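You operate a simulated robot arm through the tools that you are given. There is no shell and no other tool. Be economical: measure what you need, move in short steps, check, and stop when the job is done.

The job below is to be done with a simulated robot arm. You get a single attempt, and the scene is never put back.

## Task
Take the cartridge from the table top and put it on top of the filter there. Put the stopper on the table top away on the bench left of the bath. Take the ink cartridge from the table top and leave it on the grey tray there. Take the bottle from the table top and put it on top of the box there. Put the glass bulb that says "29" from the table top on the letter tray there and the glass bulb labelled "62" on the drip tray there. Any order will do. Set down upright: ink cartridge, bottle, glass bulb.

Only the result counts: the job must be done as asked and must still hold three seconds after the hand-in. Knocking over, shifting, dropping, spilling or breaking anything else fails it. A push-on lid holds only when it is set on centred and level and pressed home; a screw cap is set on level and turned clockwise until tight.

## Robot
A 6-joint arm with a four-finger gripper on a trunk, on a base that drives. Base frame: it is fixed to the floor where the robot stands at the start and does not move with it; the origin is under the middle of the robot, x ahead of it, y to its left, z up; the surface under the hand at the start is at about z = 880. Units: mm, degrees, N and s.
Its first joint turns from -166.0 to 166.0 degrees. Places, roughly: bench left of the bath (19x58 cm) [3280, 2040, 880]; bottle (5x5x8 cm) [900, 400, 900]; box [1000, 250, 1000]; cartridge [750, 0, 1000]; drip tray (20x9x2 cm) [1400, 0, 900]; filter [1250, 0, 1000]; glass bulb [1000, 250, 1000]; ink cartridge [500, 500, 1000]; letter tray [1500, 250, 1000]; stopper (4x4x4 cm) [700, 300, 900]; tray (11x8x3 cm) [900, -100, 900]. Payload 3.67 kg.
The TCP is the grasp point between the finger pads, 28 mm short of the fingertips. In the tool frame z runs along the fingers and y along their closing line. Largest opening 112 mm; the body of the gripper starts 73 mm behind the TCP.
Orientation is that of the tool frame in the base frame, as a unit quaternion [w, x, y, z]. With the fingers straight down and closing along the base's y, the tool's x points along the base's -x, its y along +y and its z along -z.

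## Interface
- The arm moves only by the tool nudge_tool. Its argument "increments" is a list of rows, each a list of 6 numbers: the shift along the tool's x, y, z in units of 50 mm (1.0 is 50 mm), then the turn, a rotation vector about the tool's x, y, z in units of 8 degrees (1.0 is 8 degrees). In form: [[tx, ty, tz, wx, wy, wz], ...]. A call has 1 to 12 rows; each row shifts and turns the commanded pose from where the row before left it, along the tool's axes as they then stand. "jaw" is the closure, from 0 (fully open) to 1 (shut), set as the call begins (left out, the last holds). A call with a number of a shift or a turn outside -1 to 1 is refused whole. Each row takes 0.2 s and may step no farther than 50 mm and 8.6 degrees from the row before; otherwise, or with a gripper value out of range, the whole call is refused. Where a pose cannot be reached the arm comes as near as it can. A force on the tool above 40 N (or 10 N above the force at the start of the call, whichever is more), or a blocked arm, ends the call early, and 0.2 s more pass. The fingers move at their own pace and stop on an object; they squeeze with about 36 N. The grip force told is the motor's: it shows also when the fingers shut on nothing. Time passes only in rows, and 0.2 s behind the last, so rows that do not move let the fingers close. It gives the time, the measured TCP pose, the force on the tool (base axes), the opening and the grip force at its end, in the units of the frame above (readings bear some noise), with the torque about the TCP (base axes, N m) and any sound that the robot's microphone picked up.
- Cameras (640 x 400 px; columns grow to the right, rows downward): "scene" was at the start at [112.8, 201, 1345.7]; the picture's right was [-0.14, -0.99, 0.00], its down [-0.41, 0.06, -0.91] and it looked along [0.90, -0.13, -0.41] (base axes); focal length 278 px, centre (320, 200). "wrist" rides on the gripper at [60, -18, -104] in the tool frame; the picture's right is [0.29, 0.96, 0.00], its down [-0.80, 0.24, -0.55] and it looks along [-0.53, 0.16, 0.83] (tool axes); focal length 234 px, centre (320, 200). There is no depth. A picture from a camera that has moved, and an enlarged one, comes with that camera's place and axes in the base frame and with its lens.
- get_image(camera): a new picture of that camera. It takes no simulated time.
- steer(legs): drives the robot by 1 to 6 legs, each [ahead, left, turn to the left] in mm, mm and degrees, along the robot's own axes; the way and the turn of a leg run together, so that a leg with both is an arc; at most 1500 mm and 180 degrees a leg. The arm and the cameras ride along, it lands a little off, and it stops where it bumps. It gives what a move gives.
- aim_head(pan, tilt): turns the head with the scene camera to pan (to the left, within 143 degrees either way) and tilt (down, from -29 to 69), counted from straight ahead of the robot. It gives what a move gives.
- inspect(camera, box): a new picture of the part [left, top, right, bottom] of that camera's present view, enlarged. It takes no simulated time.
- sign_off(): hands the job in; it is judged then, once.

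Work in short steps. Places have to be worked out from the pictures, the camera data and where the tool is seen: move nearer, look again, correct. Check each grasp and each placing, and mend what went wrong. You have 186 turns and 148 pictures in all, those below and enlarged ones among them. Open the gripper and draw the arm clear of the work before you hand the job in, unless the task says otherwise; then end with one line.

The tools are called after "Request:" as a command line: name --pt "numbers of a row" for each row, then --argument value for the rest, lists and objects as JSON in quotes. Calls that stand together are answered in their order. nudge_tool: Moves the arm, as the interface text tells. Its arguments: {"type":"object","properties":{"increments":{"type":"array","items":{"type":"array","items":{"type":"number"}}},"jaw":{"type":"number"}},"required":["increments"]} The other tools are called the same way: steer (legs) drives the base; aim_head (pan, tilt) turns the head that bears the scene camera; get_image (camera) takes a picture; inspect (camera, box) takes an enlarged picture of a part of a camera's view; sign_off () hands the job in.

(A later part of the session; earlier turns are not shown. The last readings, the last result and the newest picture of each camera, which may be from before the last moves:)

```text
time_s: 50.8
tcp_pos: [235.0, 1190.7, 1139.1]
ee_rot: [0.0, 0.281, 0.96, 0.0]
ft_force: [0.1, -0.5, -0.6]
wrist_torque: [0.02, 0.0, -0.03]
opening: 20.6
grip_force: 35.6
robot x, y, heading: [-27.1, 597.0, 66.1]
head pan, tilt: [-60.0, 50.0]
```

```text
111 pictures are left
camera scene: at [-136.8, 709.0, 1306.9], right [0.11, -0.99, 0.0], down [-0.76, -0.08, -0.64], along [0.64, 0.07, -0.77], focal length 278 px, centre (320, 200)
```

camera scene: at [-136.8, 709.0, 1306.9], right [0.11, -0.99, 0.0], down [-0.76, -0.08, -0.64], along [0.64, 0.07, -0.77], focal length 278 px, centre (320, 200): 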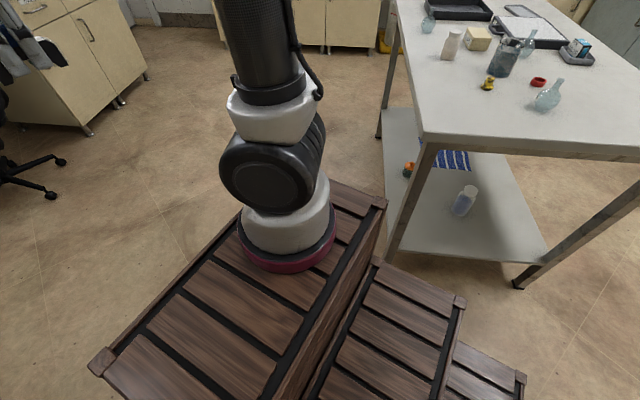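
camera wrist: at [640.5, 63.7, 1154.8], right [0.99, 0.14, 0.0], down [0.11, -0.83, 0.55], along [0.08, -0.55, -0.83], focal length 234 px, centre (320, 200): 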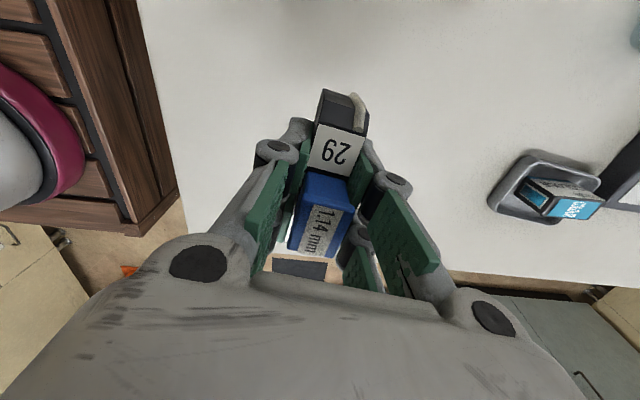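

Clearances look ample on both sides. I drive through, straighten to heading 0 and move up alongside the table.

Request:
steer --legs '[[600, 0, 0], [0, 0, -66], [930, 0, 0]]'

Request:
aim_head --pan -85 --tilt 35

Request:
get_image --camera "scene"

```text
time_s: 61.6
tcp_pos: [1797.3, 1163.6, 1139.8]
ee_rot: [-0.001, 0.757, 0.654, 0.0]
ft_force: [0.1, 0.6, -1.0]
wrist_torque: [-0.01, -0.01, -0.02]
opening: 20.3
grip_force: 36.1
robot x, y, heading: [1147.8, 1157.7, 0.7]
head pan, tilt: [-60.0, 50.0]
```

```text
time_s: 62.5
tcp_pos: [1797.0, 1163.3, 1140.3]
ee_rot: [0.0, 0.756, 0.654, 0.0]
ft_force: [0.5, -0.3, -0.5]
wrist_torque: [0.01, -0.01, 0.03]
opening: 20.5
grip_force: 36.4
robot x, y, heading: [1150.0, 1154.7, 0.6]
head pan, tilt: [-85.0, 35.0]
```

```text
110 pictures are left
camera scene: at [1177.4, 1282.9, 1328.6], right [-1.0, -0.1, 0.0], down [-0.06, 0.57, -0.82], along [0.08, -0.81, -0.57], focal length 278 px, centre (320, 200)
```

scene: 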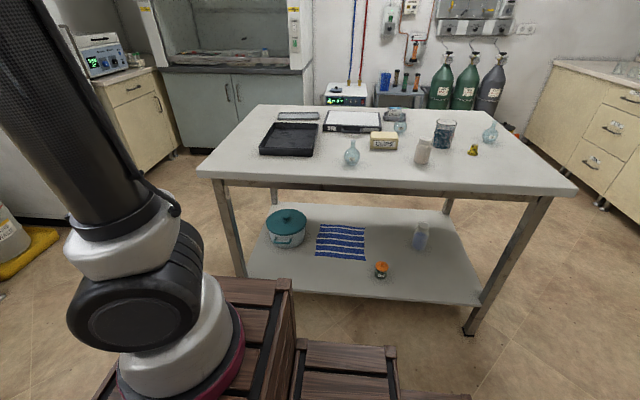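

I zoom onto the table from this side to read flask labels.

Request:
inspect --camera "scene" --box '[330, 100, 430, 170]'

Request:
inspect --camera "scene" --box '[420, 100, 520, 170]'

Request:
inspect --camera "scene" --box '[250, 100, 350, 170]'

```text
5.71 times, centred on (380, 135) of scene
camera zoom: at [1177.4, 1282.9, 1328.6], right [-1.0, -0.1, 0.0], down [-0.06, 0.57, -0.82], along [0.08, -0.81, -0.57], focal length 1591 px, centre (-23, 571)
```

zoom: 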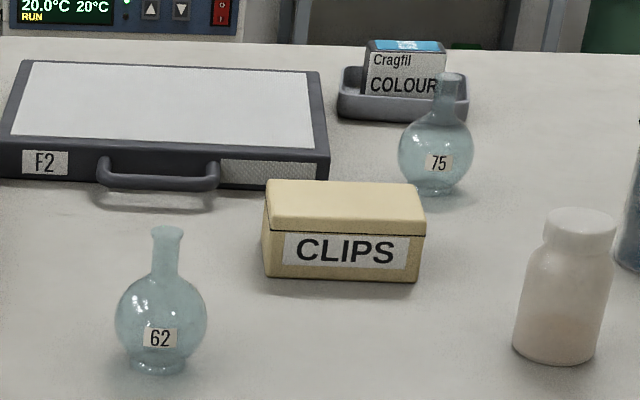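

```text
5.71 times, centred on (470, 135) of scene
camera zoom: at [1177.4, 1282.9, 1328.6], right [-1.0, -0.1, 0.0], down [-0.06, 0.57, -0.82], along [0.08, -0.81, -0.57], focal length 1591 px, centre (-537, 571)
```

zoom: 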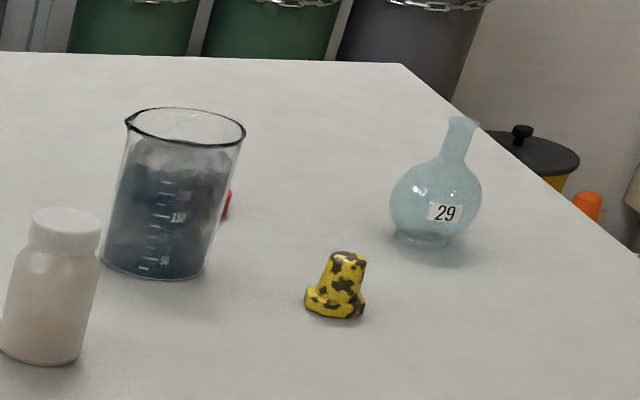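

```text
5.71 times, centred on (300, 135) of scene
camera zoom: at [1177.4, 1282.9, 1328.6], right [-1.0, -0.1, 0.0], down [-0.06, 0.57, -0.82], along [0.08, -0.81, -0.57], focal length 1591 px, centre (434, 571)
```

zoom: 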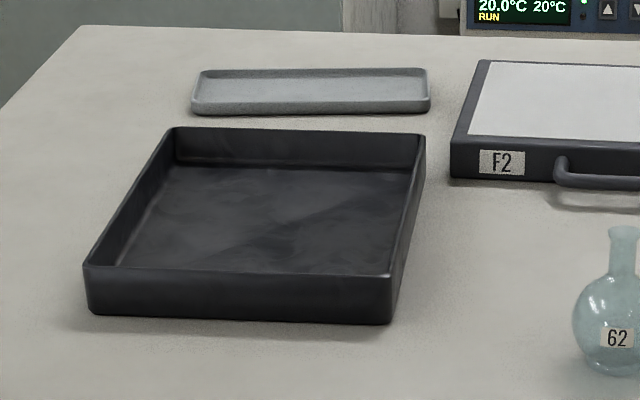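

Labels read: 62 is the flask near (1153, 419), 29 the one at the table's front end; "F2" is the filter (panel x 1043–1266, y −56…124, top ≈911). I turn to face the table and close in.

Request:
steer --legs '[[0, 0, -90.5], [155, 0, 0]]'

Request:
aim_head --pan -5 --tilt 35

Request:
get_image --camera "scene"

```text
time_s: 67.7
tcp_pos: [1146.6, 352.6, 1139.3]
ee_rot: [-0.001, 0.997, -0.08, -0.001]
ft_force: [-0.8, 0.5, -1.7]
wrist_torque: [0.02, 0.02, 0.03]
opening: 20.0
grip_force: 36.5
robot x, y, heading: [1149.6, 1002.2, -90.2]
head pan, tilt: [-85.0, 35.0]
```

```text
time_s: 69.2
tcp_pos: [1146.4, 351.5, 1139.5]
ee_rot: [0.0, 0.997, -0.08, -0.001]
ft_force: [0.6, -0.2, 0.4]
wrist_torque: [-0.02, 0.04, 0.03]
opening: 20.4
grip_force: 35.8
robot x, y, heading: [1147.5, 999.1, -90.4]
head pan, tilt: [-5.0, 35.0]
```

```text
106 pictures are left
camera scene: at [1356.8, 891.9, 1328.7], right [-1.0, 0.09, 0.0], down [0.05, 0.57, -0.82], along [-0.08, -0.82, -0.57], focal length 278 px, centre (320, 200)
```

scene: 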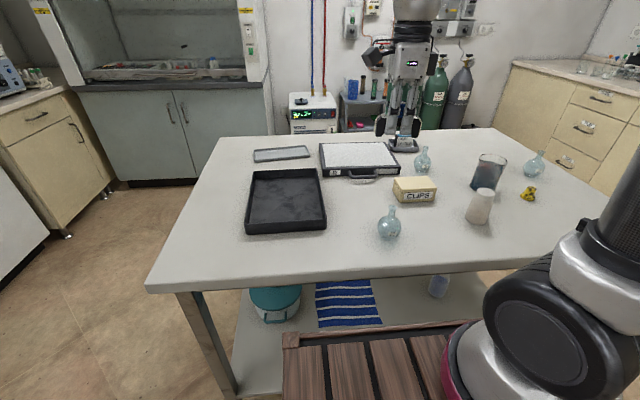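

I move the cartridge over the filter panel, target (1152, 55).

Request:
nudge_tool --pt "0.08 0.4 0 0 0 0" --pt "0.15 0.83 0 0 0 0" --pt "0.15 0.83 0 0 0 0" --pt "0.15 0.83 0 0 0 0" --pt "0.15 0.83 0 0 0 0" --pt "0.15 0.83 0 0 0 0" --pt "0.15 0.83 0 0 0 0" --pt "0.08 0.46 0.3 0 0 0" --pt "0 0 0.7 0 0 0" --pt "0 0 0.8 0 0 0" --pt "0 0 0.3 0 0 0" --pt "0 0 0 0 0 0"

Request:
get_image --camera "wrist"

Request:
inspect --camera "scene" --box '[300, 110, 460, 210]'

```text
time_s: 71.8
tcp_pos: [1152.6, 56.2, 1034.7]
ee_rot: [0.0, 0.997, -0.08, 0.0]
ft_force: [0.1, 0.2, -1.9]
wrist_torque: [-0.01, -0.02, 0.03]
opening: 20.3
grip_force: 36.0
robot x, y, heading: [1148.2, 1000.7, -90.0]
head pan, tilt: [-5.0, 35.0]
```

```text
105 pictures are left
camera wrist: at [1214.8, 65.4, 1139.0], right [0.13, -0.99, 0.0], down [-0.83, -0.11, 0.55], along [-0.55, -0.07, -0.83], focal length 234 px, centre (320, 200)
```

wrist: 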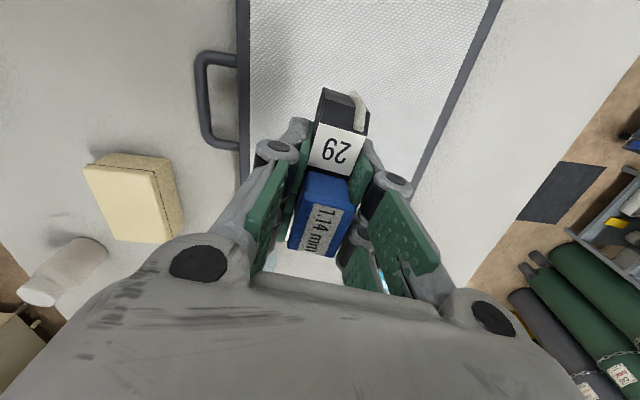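

```text
4.00 times, centred on (380, 160) of scene
camera zoom: at [1356.8, 891.9, 1328.7], right [-1.0, 0.09, 0.0], down [0.05, 0.57, -0.82], along [-0.07, -0.82, -0.57], focal length 1114 px, centre (80, 360)
```

zoom: 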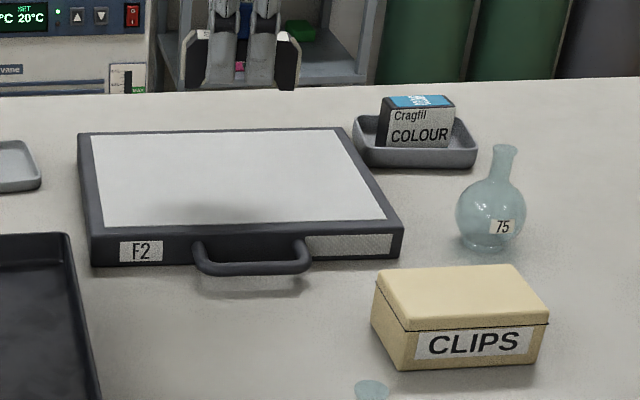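

Descending toward contact, expected near TCP z≈945.

Request:
nudge_tool --pt "0 0 0.6 0 0 0" --pt "0 0 0.6 0 0 0" --pt "0 0 0.3 0 0 0" --pt "0 0 0 0 0 0"

Request:
inspect --camera "scene" --box '[300, 110, 460, 210]'

```text
time_s: 72.8
tcp_pos: [1152.3, 56.4, 960.5]
ee_rot: [0.0, 0.997, -0.08, 0.0]
ft_force: [0.2, -0.3, -0.2]
wrist_torque: [0.0, 0.0, 0.0]
opening: 20.5
grip_force: 36.2
robot x, y, heading: [1149.3, 1005.8, -90.0]
head pan, tilt: [-5.0, 35.0]
```

```text
4.00 times, centred on (380, 160) of scene
camera zoom: at [1356.8, 891.9, 1328.6], right [-1.0, 0.09, 0.0], down [0.05, 0.57, -0.82], along [-0.07, -0.82, -0.57], focal length 1114 px, centre (80, 360)
```

zoom: 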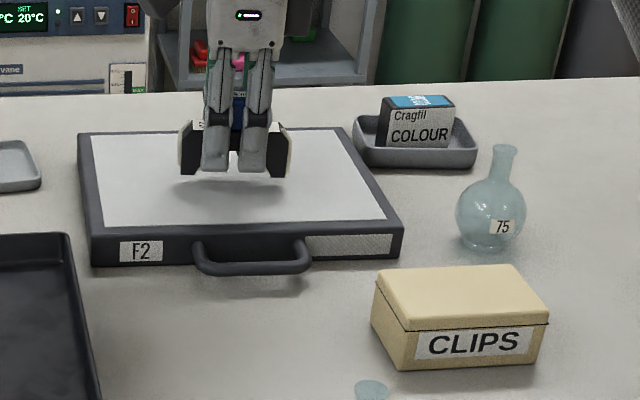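

Request:
nudge_tool --pt "0 0 0.1 0 0 0" --pt "0 0 0.06 0 0 0" --pt "0 0 0 0 0 0"

Request:
nudge_tool --pt "0 0 0.06 0 0 0" --pt "0 0 0 0 0 0"

Request:
nudge_tool --pt "0 0 0.04 0 0 0" --pt "0 0 0 0 0 0"

```text
time_s: 73.7
tcp_pos: [1152.4, 55.7, 950.9]
ee_rot: [0.0, 0.997, -0.08, 0.0]
ft_force: [1.0, -0.4, -0.2]
wrist_torque: [0.01, 0.0, 0.0]
opening: 20.5
grip_force: 36.3
robot x, y, heading: [1146.6, 1002.0, -90.1]
head pan, tilt: [-5.0, 35.0]
```

```text
time_s: 74.2
tcp_pos: [1152.5, 56.5, 948.6]
ee_rot: [0.0, 0.997, -0.08, 0.0]
ft_force: [-0.3, -0.1, -0.2]
wrist_torque: [-0.03, 0.0, -0.01]
opening: 20.3
grip_force: 36.3
robot x, y, heading: [1147.6, 1001.6, -90.1]
head pan, tilt: [-5.0, 35.0]
```

```text
time_s: 74.8
tcp_pos: [1152.3, 56.6, 946.0]
ee_rot: [0.0, 0.997, -0.08, 0.001]
ft_force: [-0.7, -0.5, -0.6]
wrist_torque: [-0.02, 0.0, -0.02]
opening: 20.2
grip_force: 35.9
robot x, y, heading: [1153.0, 1003.4, -90.1]
head pan, tilt: [-5.0, 35.0]
```

Request:
nudge_tool --pt "0 0 0.04 0 0 0" --pt "0 0 0 0 0 0"

Request:
nudge_tool --pt "0 0 0.04 0 0 0" --pt "0 0 0 0 0 0"

Request:
inspect --camera "scene" --box '[320, 120, 400, 170]'

```text
time_s: 75.5
tcp_pos: [1152.5, 55.7, 944.6]
ee_rot: [0.0, 0.997, -0.08, -0.001]
ft_force: [0.4, -0.1, 5.2]
wrist_torque: [0.01, 0.0, -0.01]
opening: 20.6
grip_force: 35.6
robot x, y, heading: [1152.3, 1002.8, -90.0]
head pan, tilt: [-5.0, 35.0]
```

```text
time_s: 76.0
tcp_pos: [1152.3, 55.9, 944.2]
ee_rot: [0.002, 0.997, -0.08, 0.001]
ft_force: [0.1, 1.7, 25.7]
wrist_torque: [0.13, 0.12, 0.01]
opening: 20.8
grip_force: 36.2
robot x, y, heading: [1147.5, 1001.4, -90.2]
head pan, tilt: [-5.0, 35.0]
```

```text
8.00 times, centred on (360, 145) of scene
camera zoom: at [1356.9, 893.0, 1328.7], right [-1.0, 0.09, 0.0], down [0.05, 0.57, -0.82], along [-0.07, -0.82, -0.57], focal length 2228 px, centre (0, 640)
```

zoom: 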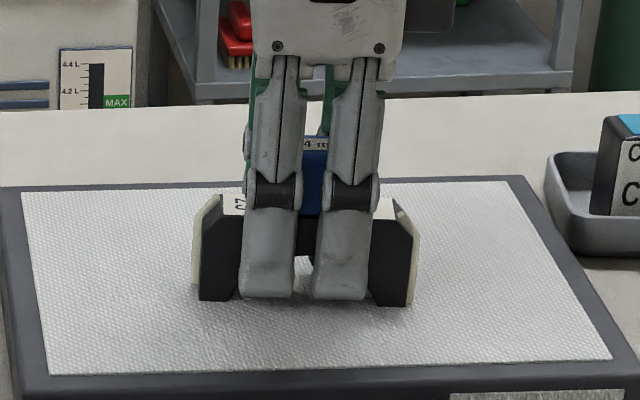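

Contact confirmed (26 N). I ease up a touch, release and rise.

Request:
nudge_tool --pt "0 0 -0.04 0 0 0" --pt "0 0 0 0 0 0"

Request:
nudge_tool --pt "0 0 0 0 0 0" --pt "0 0 0 0 0 0" --pt "0 0 0 0 0 0" --pt "0 0 -0.3 0 0 0" --pt "0 0 -0.7 0 0 0" --pt "0 0 -0.9 0 0 0" --pt "0 0 -0.9 0 0 0" --pt "0 0 0 0 0 0" --jaw 0.5

Request:
inspect --camera "scene" --box '[300, 110, 460, 210]'

Request:
get_image --camera "wrist"

```text
time_s: 76.7
tcp_pos: [1152.7, 56.7, 945.0]
ee_rot: [0.0, 0.997, -0.08, 0.0]
ft_force: [2.8, -4.2, 14.9]
wrist_torque: [-0.12, -0.12, 0.02]
opening: 20.6
grip_force: 35.9
robot x, y, heading: [1150.1, 1003.4, -90.6]
head pan, tilt: [-5.0, 35.0]
```

```text
time_s: 78.5
tcp_pos: [1152.6, 55.2, 1084.5]
ee_rot: [0.0, 0.997, -0.08, -0.001]
ft_force: [-0.2, -0.7, 0.3]
wrist_torque: [0.03, 0.02, -0.01]
opening: 56.3
grip_force: 0.1
robot x, y, heading: [1151.7, 999.6, -90.3]
head pan, tilt: [-5.0, 35.0]
```

```text
4.00 times, centred on (380, 160) of scene
camera zoom: at [1356.9, 891.8, 1328.6], right [-1.0, 0.09, 0.0], down [0.05, 0.57, -0.82], along [-0.07, -0.82, -0.57], focal length 1114 px, centre (80, 360)
```

zoom: 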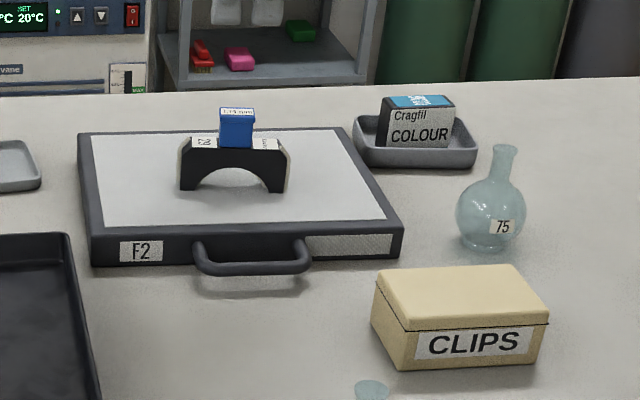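

```text
100 pictures are left
camera wrist: at [1214.4, 64.0, 1189.3], right [0.13, -0.99, 0.0], down [-0.83, -0.11, 0.55], along [-0.55, -0.07, -0.83], focal length 234 px, centre (320, 200)
```

wrist: 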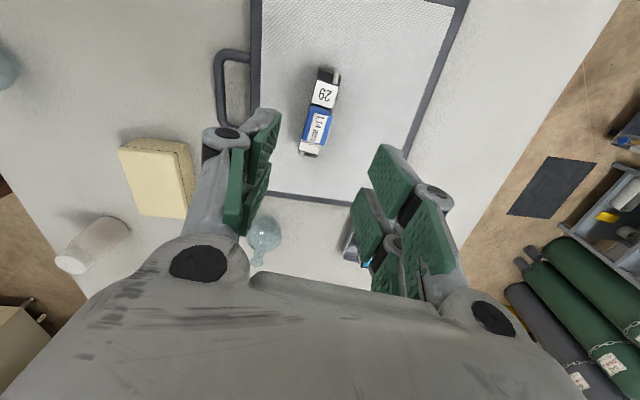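

The cartridge stands on the filter. Next is flask 62 at about (1153, 419): I move above it for a wrist view.

Request:
nudge_tool --pt "-0.145 -0.9 0 0 0 0" --pt "-0.145 -0.9 0 0 0 0" --pt "-0.145 -0.9 0 0 0 0" --pt "-0.145 -0.9 0 0 0 0" --pt "-0.145 -0.9 0 0 0 0" --pt "-0.145 -0.9 0 0 0 0" --pt "-0.145 -0.9 0 0 0 0" --pt "-0.145 -0.88 0 0 0 0" --pt "0 0 0 0 0 0"

Request:
get_image --camera "wrist"

Request:
get_image --camera "scene"

```text
time_s: 80.5
tcp_pos: [1153.7, 421.1, 1084.0]
ee_rot: [-0.001, 0.997, -0.081, 0.0]
ft_force: [-0.5, -0.3, 0.0]
wrist_torque: [0.03, -0.02, -0.04]
opening: 56.0
grip_force: 0.1
robot x, y, heading: [1145.7, 1003.7, -90.5]
head pan, tilt: [-5.0, 35.0]
```

```text
99 pictures are left
camera wrist: at [1215.7, 430.1, 1188.9], right [0.13, -0.99, 0.0], down [-0.83, -0.11, 0.55], along [-0.55, -0.07, -0.83], focal length 234 px, centre (320, 200)
```

wrist: 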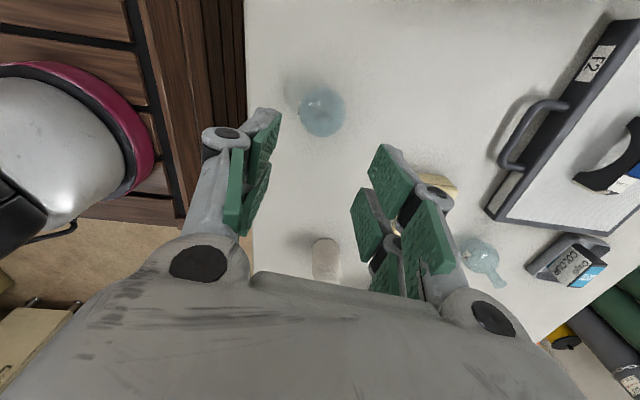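

```text
98 pictures are left
camera scene: at [1356.8, 891.8, 1328.6], right [-1.0, 0.09, 0.0], down [0.05, 0.57, -0.82], along [-0.07, -0.82, -0.57], focal length 278 px, centre (320, 200)
```

scene: 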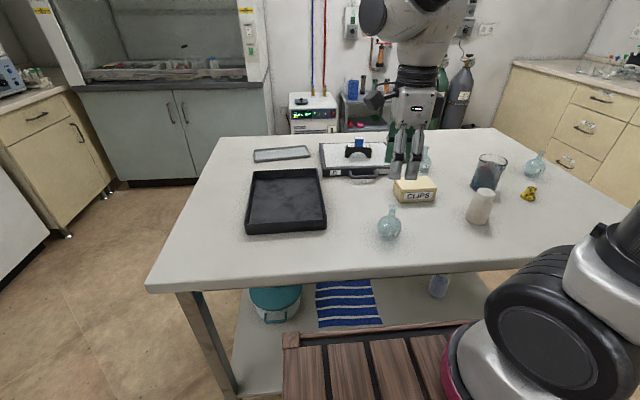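

Request:
inspect --camera "wrist" --box '[272, 70, 372, 150]'

Request:
inspect --camera "scene" --box '[360, 190, 420, 250]'

```text
5.00 times, centred on (322, 110) of wrist
camera zoom: at [1215.7, 430.1, 1188.9], right [0.13, -0.99, 0.0], down [-0.83, -0.11, 0.55], along [-0.55, -0.07, -0.83], focal length 1171 px, centre (310, 650)
```

zoom: 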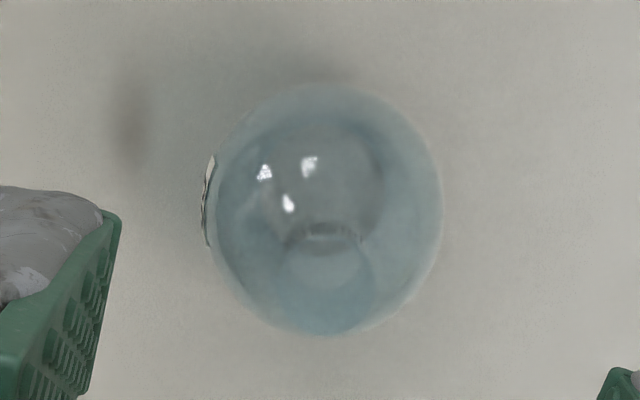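

```text
6.67 times, centred on (390, 220) of scene
camera zoom: at [1356.8, 891.8, 1328.6], right [-1.0, 0.09, 0.0], down [0.05, 0.57, -0.82], along [-0.07, -0.82, -0.57], focal length 1857 px, centre (-147, 67)
```

zoom: 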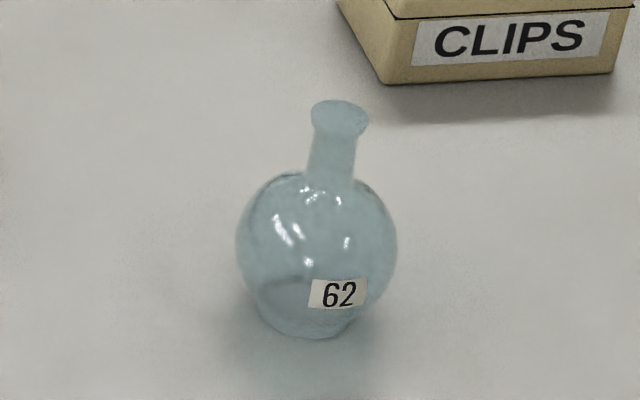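

The neck is short with a wide flange, so I take the 64 mm bulb at its equator. I open fully, square the hand to the robot and descend to TCP z≈911 at (1153, 419).

Request:
nudge_tool --pt "0 0.03 0 0 0 -0.57" --pt "0 0 0 0 0 -0.57" --pt "0 0 0.7 0 0 0" --pt "0 0 0.8 0 0 0" --pt "0 0 0.8 0 0 0" --pt "0 0 0 0 0 0" --jaw 0

Request:
get_image --camera "wrist"

Request:
inspect --camera "scene" --box '[340, 150, 440, 250]'

```text
time_s: 81.8
tcp_pos: [1152.0, 418.0, 967.8]
ee_rot: [0.0, 1.0, -0.001, 0.0]
ft_force: [0.0, -0.4, -0.2]
wrist_torque: [-0.01, -0.03, -0.01]
opening: 112.4
grip_force: 0.1
robot x, y, heading: [1145.8, 1003.1, -90.1]
head pan, tilt: [-5.0, 35.0]
```

```text
95 pictures are left
camera wrist: at [1211.7, 436.7, 1073.6], right [0.29, -0.96, 0.0], down [-0.8, -0.24, 0.55], along [-0.53, -0.16, -0.83], focal length 234 px, centre (320, 200)
```

wrist: 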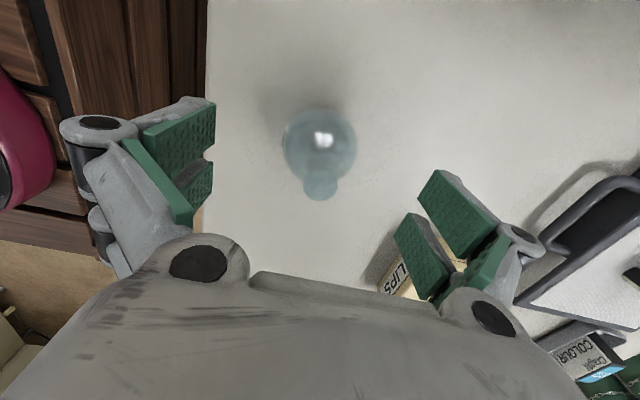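

```text
4.00 times, centred on (390, 200) of scene
camera zoom: at [1356.8, 892.0, 1328.7], right [-1.0, 0.09, 0.0], down [0.05, 0.57, -0.82], along [-0.07, -0.82, -0.57], focal length 1114 px, centre (40, 200)
```

zoom: 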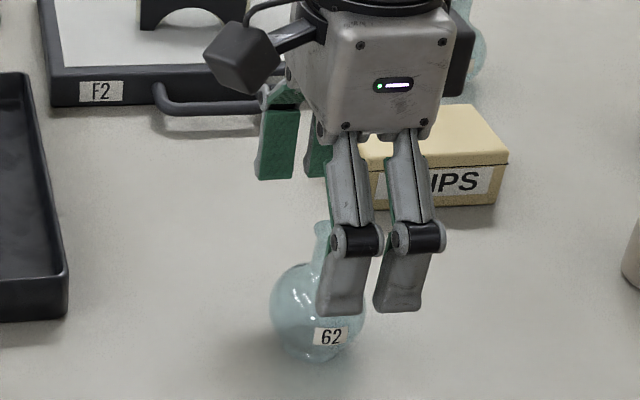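

Centred over the flask. Descending the remaining 57 mm, then closing.

Request:
nudge_tool --pt "0 0 0.5 0 0 0" --pt "0 0 0.4 0 0 0" --pt "0 0 0.24 0 0 0" --pt "0 0 0 0 0 0"

Request:
nudge_tool --pt "0 0 0 0 0 0" --pt "0 0 0 0 0 0" --pt "0 0 0 0 0 0" --pt "0 0 0 0 0 0" --jaw 1

Request:
get_image --camera "wrist"

```text
time_s: 82.8
tcp_pos: [1152.1, 418.5, 913.2]
ee_rot: [-0.001, 1.0, 0.0, 0.0]
ft_force: [-0.5, 0.3, -0.8]
wrist_torque: [0.0, -0.02, 0.02]
opening: 111.9
grip_force: 0.0
robot x, y, heading: [1147.9, 1000.7, -90.4]
head pan, tilt: [-5.0, 35.0]
```

```text
time_s: 83.8
tcp_pos: [1152.3, 418.1, 912.3]
ee_rot: [0.001, 1.0, -0.001, 0.0]
ft_force: [0.6, -0.7, 0.3]
wrist_torque: [-0.01, 0.03, -0.03]
opening: 53.4
grip_force: 25.1
robot x, y, heading: [1149.3, 1003.7, -90.2]
head pan, tilt: [-5.0, 35.0]
```

```text
93 pictures are left
camera wrist: at [1212.2, 436.7, 1017.1], right [0.29, -0.96, 0.0], down [-0.8, -0.24, 0.55], along [-0.53, -0.16, -0.83], focal length 234 px, centre (320, 200)
```

wrist: 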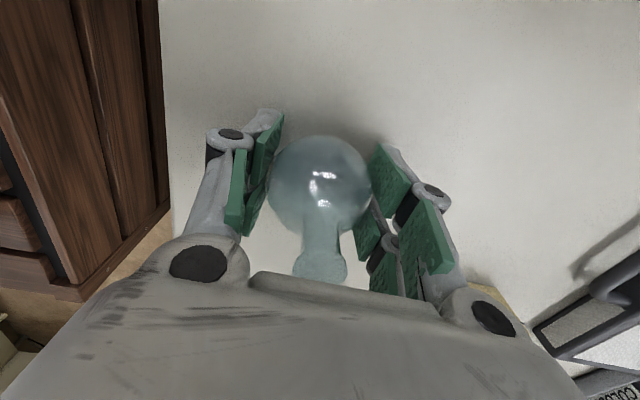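

Gripped at 53 mm. Wait briefly and lift slowly.

Request:
nudge_tool --pt "0 0 0 0 0 0" --pt "0 0 0 0 0 0" --pt "0 0 -0.04 0 0 0" --pt "0 0 -0.06 0 0 0" --pt "0 0 -0.1 0 0 0" --pt "0 0 -0.2 0 0 0" --pt "0 0 -0.2 0 0 0"

Request:
get_image --camera "wrist"

Request:
inspect --camera "scene" --box '[340, 150, 440, 250]'

```text
time_s: 85.5
tcp_pos: [1151.6, 418.8, 942.4]
ee_rot: [0.0, 1.0, 0.0, 0.0]
ft_force: [-0.2, -0.3, 0.0]
wrist_torque: [0.02, -0.02, -0.02]
opening: 53.4
grip_force: 25.2
robot x, y, heading: [1152.3, 1004.4, -90.1]
head pan, tilt: [-5.0, 35.0]
```

```text
92 pictures are left
camera wrist: at [1212.0, 437.1, 1046.8], right [0.29, -0.96, 0.0], down [-0.8, -0.24, 0.55], along [-0.53, -0.16, -0.83], focal length 234 px, centre (320, 200)
```

wrist: 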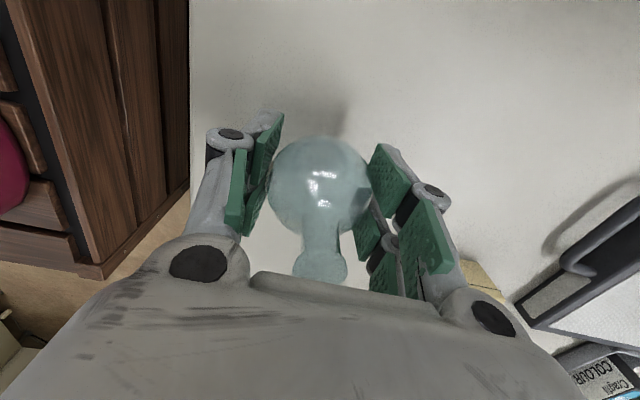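

```text
4.00 times, centred on (390, 200) of scene
camera zoom: at [1356.9, 891.9, 1328.6], right [-1.0, 0.09, 0.0], down [0.05, 0.57, -0.82], along [-0.07, -0.82, -0.57], focal length 1114 px, centre (40, 200)
```

zoom: 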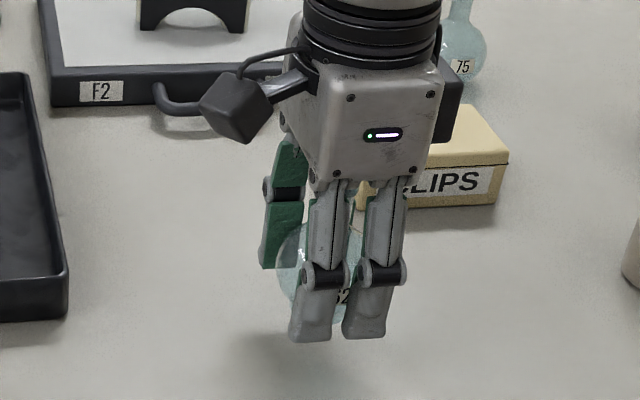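

Flask 62 is held. I raise it and drive around to the far end of the table to reach the drip tray.

Request:
nudge_tool --pt "0 0 -0.3 0 0 0" --pt "0 0 -0.5 0 0 0" --pt "0 0 -0.6 0 0 0" --pt "0 0 -0.6 0 0 0" --pt "0 0 -0.4 0 0 0" --pt "0 0 -0.1 0 0 0"

Request:
steer --legs '[[-160, 0, 0], [0, 0, 90], [550, 0, 0]]'

Request:
aim_head --pan -30 --tilt 30

Request:
get_image --camera "scene"

Request:
get_image --camera "wrist"

```text
time_s: 86.8
tcp_pos: [1152.9, 419.5, 1068.2]
ee_rot: [0.0, 1.0, -0.001, -0.001]
ft_force: [0.3, 0.0, -1.3]
wrist_torque: [0.0, 0.01, 0.0]
opening: 53.5
grip_force: 25.4
robot x, y, heading: [1150.0, 999.5, -89.9]
head pan, tilt: [-5.0, 35.0]
```

```text
time_s: 94.8
tcp_pos: [2284.4, 1148.4, 1068.7]
ee_rot: [0.0, 0.713, 0.702, -0.001]
ft_force: [-0.1, 0.3, -0.5]
wrist_torque: [-0.01, 0.01, 0.02]
opening: 53.7
grip_force: 24.8
robot x, y, heading: [1702.7, 1148.1, -1.2]
head pan, tilt: [-5.0, 35.0]
```

```text
time_s: 95.7
tcp_pos: [2284.3, 1148.4, 1068.0]
ee_rot: [0.0, 0.713, 0.701, 0.0]
ft_force: [-0.2, -1.1, -0.5]
wrist_torque: [0.01, 0.02, 0.0]
opening: 53.5
grip_force: 25.2
robot x, y, heading: [1699.3, 1154.2, -1.2]
head pan, tilt: [-30.0, 30.0]
```

```text
90 pictures are left
camera scene: at [1804.2, 1320.9, 1336.4], right [-0.52, -0.86, 0.0], down [-0.43, 0.26, -0.87], along [0.74, -0.45, -0.5], focal length 278 px, centre (320, 200)
```

scene: 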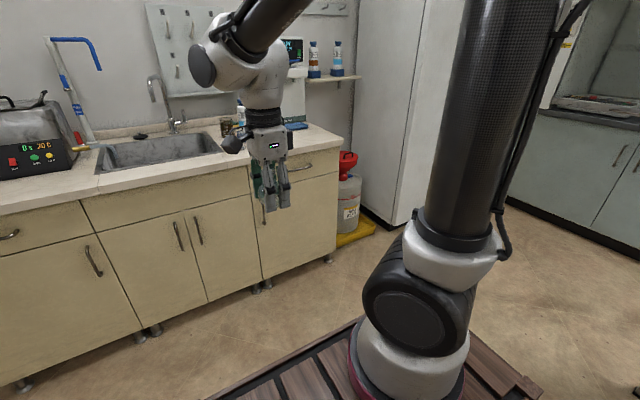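

```text
89 pictures are left
camera wrist: at [2267.0, 1210.1, 1172.4], right [0.96, 0.27, 0.0], down [0.23, -0.8, 0.55], along [0.15, -0.53, -0.83], focal length 234 px, centre (320, 200)
```

wrist: 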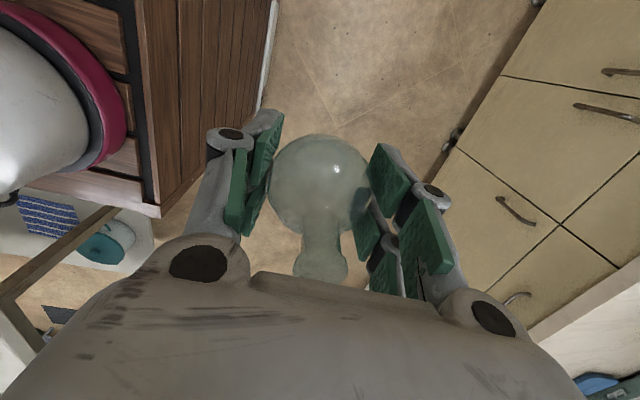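

Path is clear: I drive to x≈2150, go down past the table's far end and turn to face it.

Request:
steer --legs '[[455, 0, 0], [0, 0, -89], [1080, 0, 0], [0, 0, -90]]'

Request:
aim_head --pan -5 --tilt 35

Request:
get_image --camera "scene"

```text
time_s: 111.2
tcp_pos: [1570.9, 53.9, 1068.6]
ee_rot: [0.0, 0.713, -0.702, 0.0]
ft_force: [-0.5, -0.3, -1.2]
wrist_torque: [0.01, 0.0, -0.03]
opening: 53.4
grip_force: 24.8
robot x, y, heading: [2153.2, 64.9, -179.2]
head pan, tilt: [-30.0, 30.0]
```

```text
time_s: 112.1
tcp_pos: [1570.7, 54.4, 1067.6]
ee_rot: [0.001, 0.712, -0.702, 0.0]
ft_force: [0.9, 1.3, -0.2]
wrist_torque: [-0.01, 0.02, -0.01]
opening: 53.5
grip_force: 24.7
robot x, y, heading: [2156.3, 68.4, -179.5]
head pan, tilt: [-5.0, 35.0]
```

```text
88 pictures are left
camera scene: at [2050.2, -142.8, 1328.7], right [0.08, 1.0, 0.0], down [0.57, -0.04, -0.82], along [-0.82, 0.06, -0.57], focal length 278 px, centre (320, 200)
```

scene: 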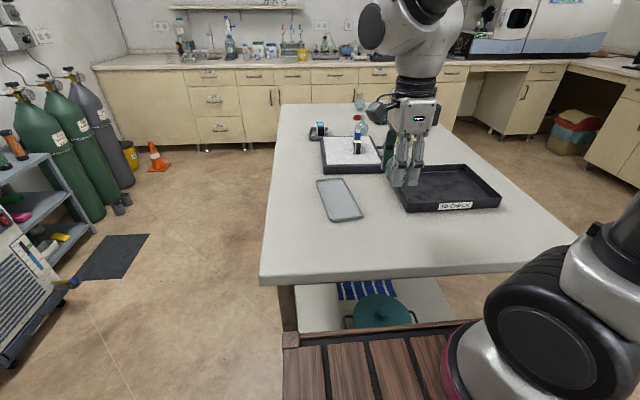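

Drip tray centre ≈(1408, −45), long axis 7° off x. I move the flask over it, aligning the hand.

Request:
nudge_tool --pt "0.3 0.5 0 0 0 0" --pt "0.45 0.75 0 0 0 0" --pt "0.45 0.75 0 0 0 0" --pt "0.45 0.75 0 0 0 0" --pt "0.28 0.53 0 0 0 0" --pt "0 0 0 0 0 -0.4" --pt "0 0 0 0 0 -0.4" --pt "0 0 0.6 0 0 0" --pt "0 0 0.6 0 0 0" --pt "0 0 0 0 0 0"

Request:
get_image --camera "wrist"

Request:
inspect --camera "scene" --box '[270, 120, 430, 240]'

```text
time_s: 114.3
tcp_pos: [1407.9, -43.7, 1007.0]
ee_rot: [0.0, 0.75, -0.662, 0.0]
ft_force: [-0.3, 0.0, -1.7]
wrist_torque: [0.04, -0.02, 0.0]
opening: 53.4
grip_force: 25.2
robot x, y, heading: [2153.6, 66.8, -179.4]
head pan, tilt: [-5.0, 35.0]
```

```text
87 pictures are left
camera wrist: at [1433.8, -100.7, 1112.6], right [-0.91, -0.41, 0.0], down [-0.34, 0.76, 0.55], along [-0.22, 0.51, -0.83], focal length 234 px, centre (320, 200)
```

wrist: 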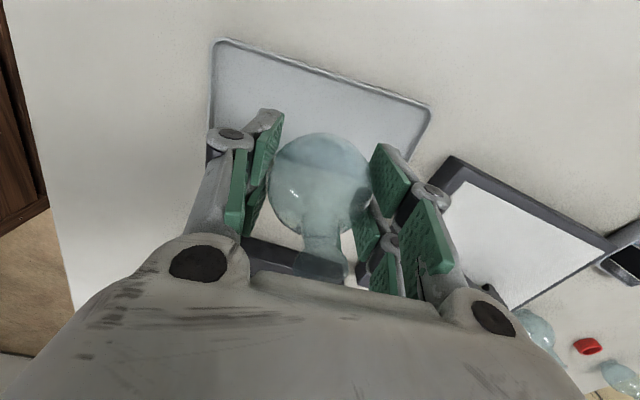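

```text
3.33 times, centred on (350, 180) of scene
camera zoom: at [2050.2, -142.9, 1328.6], right [0.08, 1.0, 0.0], down [0.57, -0.04, -0.82], along [-0.82, 0.06, -0.57], focal length 928 px, centre (220, 267)
```

zoom: 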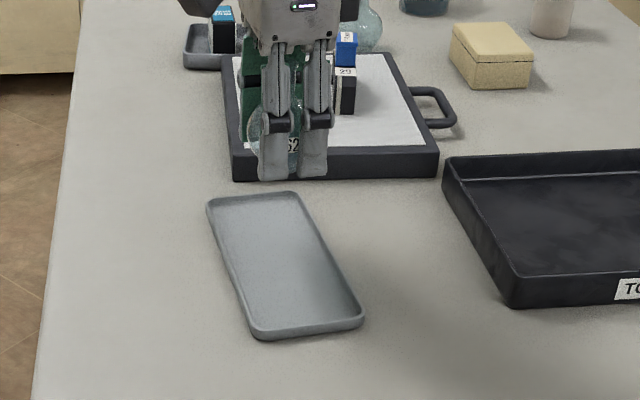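

Centred within the tray. Descending to just above contact.

Request:
nudge_tool --pt "0 0 0.6 0 0 0" --pt "0 0 0.6 0 0 0" --pt "0 0 0.3 0 0 0" --pt "0 0 0.14 0 0 0" --pt "0 0 0 0 0 0"

Request:
inspect --camera "scene" --box '[290, 150, 390, 225]'

Request:
get_image --camera "wrist"

```text
time_s: 115.5
tcp_pos: [1408.7, -44.9, 926.7]
ee_rot: [0.0, 0.75, -0.662, 0.0]
ft_force: [0.4, 0.1, -0.6]
wrist_torque: [0.0, -0.02, 0.01]
opening: 53.2
grip_force: 25.1
robot x, y, heading: [2157.9, 65.7, -179.5]
head pan, tilt: [-5.0, 35.0]
```

```text
5.33 times, centred on (340, 188) of scene
camera zoom: at [2050.2, -142.9, 1328.6], right [0.08, 1.0, 0.0], down [0.57, -0.04, -0.82], along [-0.82, 0.06, -0.57], focal length 1485 px, centre (213, 267)
```

zoom: 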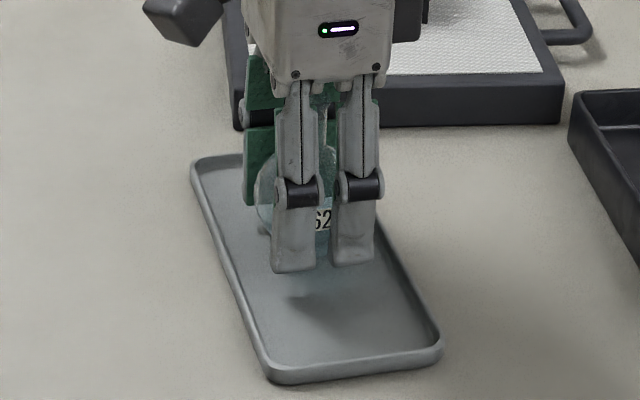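

```text
84 pictures are left
camera wrist: at [1434.0, -100.7, 1030.5], right [-0.91, -0.41, 0.0], down [-0.34, 0.76, 0.55], along [-0.22, 0.51, -0.83], focal length 234 px, centre (320, 200)
```

wrist: 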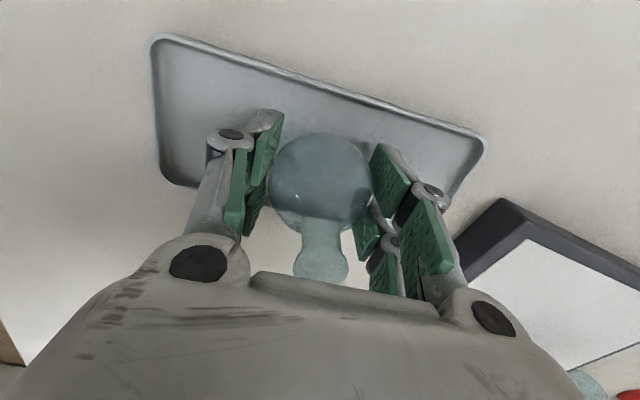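

Request:
nudge_tool --pt "0 0 0.06 0 0 0" --pt "0 0 0.06 0 0 0" --pt "0 0 0 0 0 0"

Request:
nudge_tool --pt "0 0 0.04 0 0 0" --pt "0 0 0 0 0 0"

Request:
nudge_tool --pt "0 0 0.04 0 0 0" --pt "0 0 0 0 0 0"

```text
time_s: 116.3
tcp_pos: [1408.1, -45.1, 920.0]
ee_rot: [0.0, 0.75, -0.662, 0.0]
ft_force: [-0.3, -0.9, -0.4]
wrist_torque: [0.01, 0.0, 0.02]
opening: 53.3
grip_force: 24.8
robot x, y, heading: [2150.9, 68.6, -179.3]
head pan, tilt: [-5.0, 35.0]
```

```text
time_s: 116.9
tcp_pos: [1408.6, -44.1, 918.3]
ee_rot: [0.0, 0.75, -0.662, 0.0]
ft_force: [0.3, 0.2, -0.1]
wrist_torque: [0.02, 0.01, 0.04]
opening: 53.9
grip_force: 25.1
robot x, y, heading: [2153.1, 65.8, -179.5]
head pan, tilt: [-5.0, 35.0]
```

```text
time_s: 117.5
tcp_pos: [1409.0, -45.9, 916.2]
ee_rot: [0.001, 0.749, -0.662, -0.001]
ft_force: [0.0, 0.9, 10.2]
wrist_torque: [0.08, 0.05, 0.02]
opening: 53.4
grip_force: 25.3
robot x, y, heading: [2159.2, 66.1, -179.4]
head pan, tilt: [-5.0, 35.0]
```

Contact (10 N). Release to ~75 mm and rise straight up.

Request:
nudge_tool --pt "0 0 -0.01 0 0 0" --pt "0 0 0 0 0 0" --pt "0 0 0 0 0 0" --pt "0 0 -0.3 0 0 0" --pt "0 0 -0.8 0 0 0" --pt "0 0 -0.9 0 0 0" --pt "0 0 -0.9 0 0 0" --pt "0 0 0 0 0 0" --jaw 0.33

Request:
inspect --camera "scene" --box '[290, 150, 390, 225]'

```text
time_s: 119.3
tcp_pos: [1408.8, -44.4, 1060.8]
ee_rot: [-0.001, 0.75, -0.662, 0.001]
ft_force: [0.2, 0.1, -0.2]
wrist_torque: [0.0, -0.01, 0.0]
opening: 75.4
grip_force: 0.1
robot x, y, heading: [2154.6, 69.0, -179.4]
head pan, tilt: [-5.0, 35.0]
```

```text
5.33 times, centred on (340, 188) of scene
camera zoom: at [2050.1, -142.9, 1328.6], right [0.08, 1.0, 0.0], down [0.57, -0.04, -0.82], along [-0.82, 0.06, -0.57], focal length 1485 px, centre (213, 267)
```

zoom: 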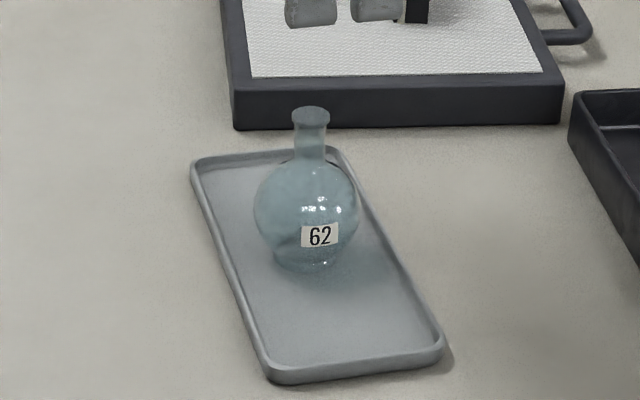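

Flask 62 stands in the drip tray. Now I retract the hand and drive back to the left side for the bottle and box.

Request:
nudge_tool --pt "0 0 -0.8 0 0 0" --pt "-0.42 -0.8 -0.2 0 0 0" --pt "-0.42 -0.8 0 0 0 0" --pt "-0.42 -0.8 0 0 0 0" --pt "-0.42 -0.86 0 0 0 0.4" --pt "0 0 0 0 0 0.4" --pt "0 0 0 0 0 0"

Request:
steer --legs '[[0, 0, -90], [1080, 0, 0], [0, 0, 89], [1200, 0, 0], [0, 0, 90], [140, 0, 0]]'

Request:
aim_head --pan -5 --tilt 35

Request:
get_image --camera "scene"

```text
time_s: 120.9
tcp_pos: [1561.1, 59.5, 1111.0]
ee_rot: [0.0, 0.712, -0.703, 0.0]
ft_force: [0.1, 0.6, -0.9]
wrist_torque: [-0.01, -0.01, 0.03]
opening: 75.1
grip_force: 0.0
robot x, y, heading: [2152.2, 62.4, -179.4]
head pan, tilt: [-5.0, 35.0]
```

```text
time_s: 144.6
tcp_pos: [955.2, 402.9, 1110.9]
ee_rot: [0.0, 1.0, 0.013, 0.001]
ft_force: [0.3, 0.2, -0.1]
wrist_torque: [0.06, -0.03, 0.01]
opening: 75.1
grip_force: 0.0
robot x, y, heading: [938.0, 998.5, -88.7]
head pan, tilt: [-5.0, 35.0]
```

```text
time_s: 145.2
tcp_pos: [954.7, 403.7, 1110.7]
ee_rot: [0.0, 1.0, 0.013, 0.0]
ft_force: [-0.1, -0.2, -0.5]
wrist_torque: [0.03, 0.02, 0.01]
opening: 75.1
grip_force: 0.0
robot x, y, heading: [940.3, 998.1, -88.5]
head pan, tilt: [-5.0, 35.0]
```

```text
82 pictures are left
camera scene: at [1151.9, 893.0, 1328.7], right [-1.0, 0.06, 0.0], down [0.04, 0.57, -0.82], along [-0.05, -0.82, -0.57], focal length 278 px, centre (320, 200)
```

scene: 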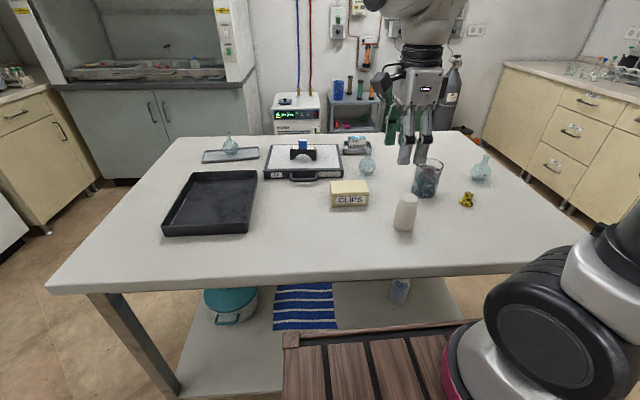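

I shift over the bottle (~(912, 385)) for a wrist look.

Request:
nudge_tool --pt "-0.87 0.36 0 0 0 0" --pt "0 0 0.6 0 0 0" --pt "0 0 0 0 0 0" --jaw 0

Request:
get_image --camera "wrist"

Request:
inspect --camera "scene" --box '[320, 160, 440, 240]'

```text
time_s: 145.9
tcp_pos: [911.4, 383.0, 1082.3]
ee_rot: [0.0, 1.0, 0.013, 0.0]
ft_force: [-0.7, -0.6, -0.2]
wrist_torque: [-0.01, -0.03, 0.02]
opening: 112.0
grip_force: 0.0
robot x, y, heading: [942.0, 994.5, -88.7]
head pan, tilt: [-5.0, 35.0]
```

```text
81 pictures are left
camera wrist: at [970.9, 403.9, 1186.4], right [0.31, -0.95, 0.0], down [-0.79, -0.26, 0.55], along [-0.53, -0.17, -0.83], focal length 234 px, centre (320, 200)
```

wrist: 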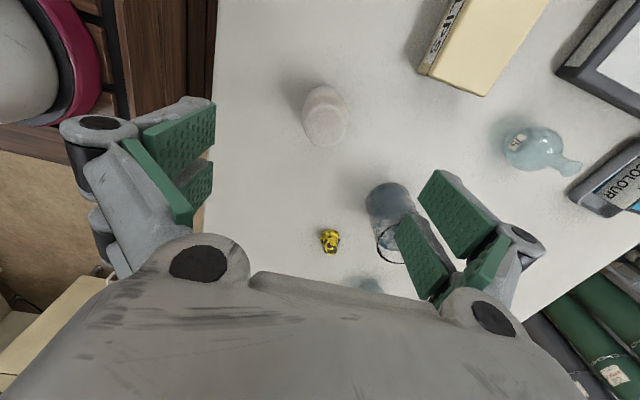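

```text
5.00 times, centred on (380, 200) of scene
camera zoom: at [1151.9, 893.0, 1328.7], right [-1.0, 0.06, 0.0], down [0.04, 0.57, -0.82], along [-0.05, -0.82, -0.57], focal length 1392 px, centre (20, 200)
```

zoom: 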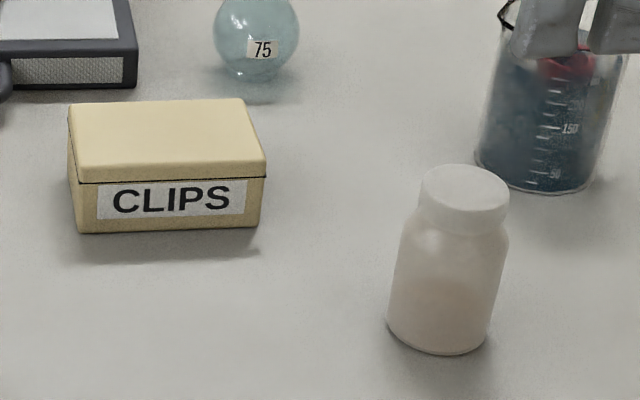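

Bottle centre ≈(910, 375), 49 mm wide, 83 tall. Descend to TCP z≈918 and grip.

Request:
nudge_tool --pt "-0.03 0.15 0 0 0 0" --pt "0 0 0.8 0 0 0" --pt "0 0 0.8 0 0 0" --pt "0 0 0.8 0 0 0" --pt "0 0 0.6 0 0 0" --pt "0 0 0.28 0 0 0" --pt "0 0 0 0 0 0"

Request:
nudge_tool --pt "0 0 0 0 0 0" --pt "0 0 0 0 0 0" --pt "0 0 0 0 0 0" --pt "0 0 0 0 0 0" --pt "0 0 0 0 0 0" --jaw 1

Request:
get_image --camera "wrist"

```text
time_s: 147.6
tcp_pos: [910.0, 376.0, 916.5]
ee_rot: [0.0, 1.0, 0.013, 0.0]
ft_force: [0.3, 0.3, -1.2]
wrist_torque: [-0.01, -0.02, -0.04]
opening: 112.2
grip_force: 0.1
robot x, y, heading: [941.1, 994.0, -88.7]
head pan, tilt: [-5.0, 35.0]
```

```text
time_s: 148.8
tcp_pos: [910.6, 376.1, 916.1]
ee_rot: [-0.001, 1.0, 0.013, -0.001]
ft_force: [0.3, -0.3, -0.1]
wrist_torque: [0.01, 0.03, 0.01]
opening: 45.3
grip_force: 36.3
robot x, y, heading: [940.3, 995.6, -88.5]
head pan, tilt: [-5.0, 35.0]
```

```text
79 pictures are left
camera wrist: at [970.1, 396.7, 1021.3], right [0.31, -0.95, 0.0], down [-0.79, -0.26, 0.55], along [-0.53, -0.17, -0.83], focal length 234 px, centre (320, 200)
```

wrist: 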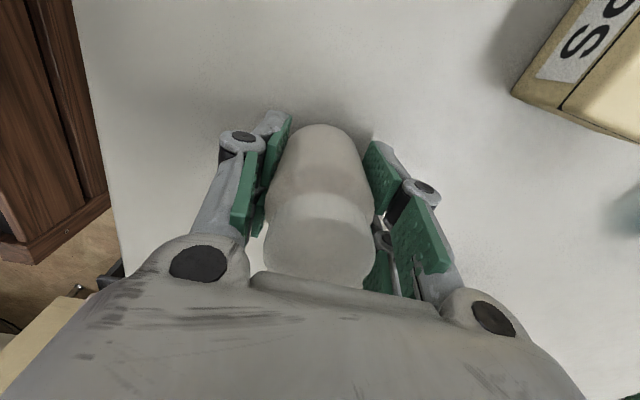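

Gripped at 45 mm. Slow lift.

Request:
nudge_tool --pt "0 0 -0.04 0 0 0" --pt "0 0 -0.06 0 0 0" --pt "0 0 -0.1 0 0 0" --pt "0 0 -0.2 0 0 0" --pt "0 0 -0.4 0 0 0" --pt "0 0 -0.5 0 0 0" --pt "0 0 -0.5 0 0 0" --pt "0 0 -0.4 0 0 0" --pt "0 0 -0.2 0 0 0" --pt "0 0 0 0 0 0"

Request:
get_image --camera "wrist"

Request:
inspect --camera "scene" --box '[300, 120, 440, 240]'

```text
time_s: 150.9
tcp_pos: [909.5, 375.5, 1037.1]
ee_rot: [0.0, 1.0, 0.013, 0.0]
ft_force: [0.0, 0.2, -0.1]
wrist_torque: [0.0, 0.0, 0.04]
opening: 45.5
grip_force: 35.9
robot x, y, heading: [945.3, 995.9, -88.9]
head pan, tilt: [-5.0, 35.0]
```

```text
78 pictures are left
camera wrist: at [969.4, 396.6, 1141.4], right [0.31, -0.95, 0.0], down [-0.79, -0.26, 0.55], along [-0.53, -0.17, -0.83], focal length 234 px, centre (320, 200)
```

wrist: 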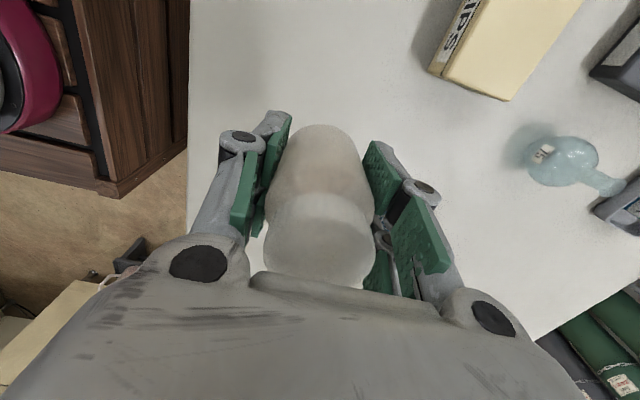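

```text
3.33 times, centred on (370, 180) of scene
camera zoom: at [1151.9, 893.0, 1328.7], right [-1.0, 0.06, 0.0], down [0.04, 0.57, -0.82], along [-0.05, -0.82, -0.57], focal length 928 px, centre (153, 267)
```

zoom: 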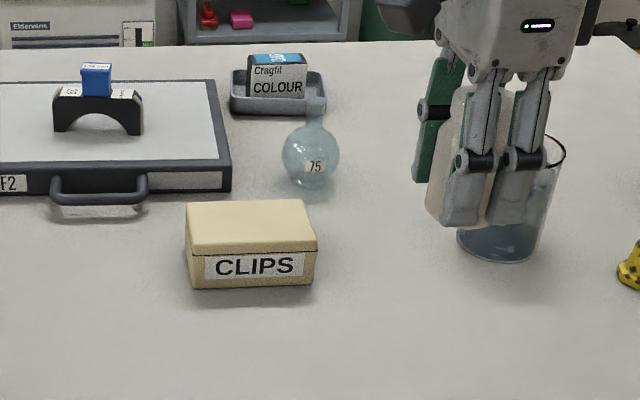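

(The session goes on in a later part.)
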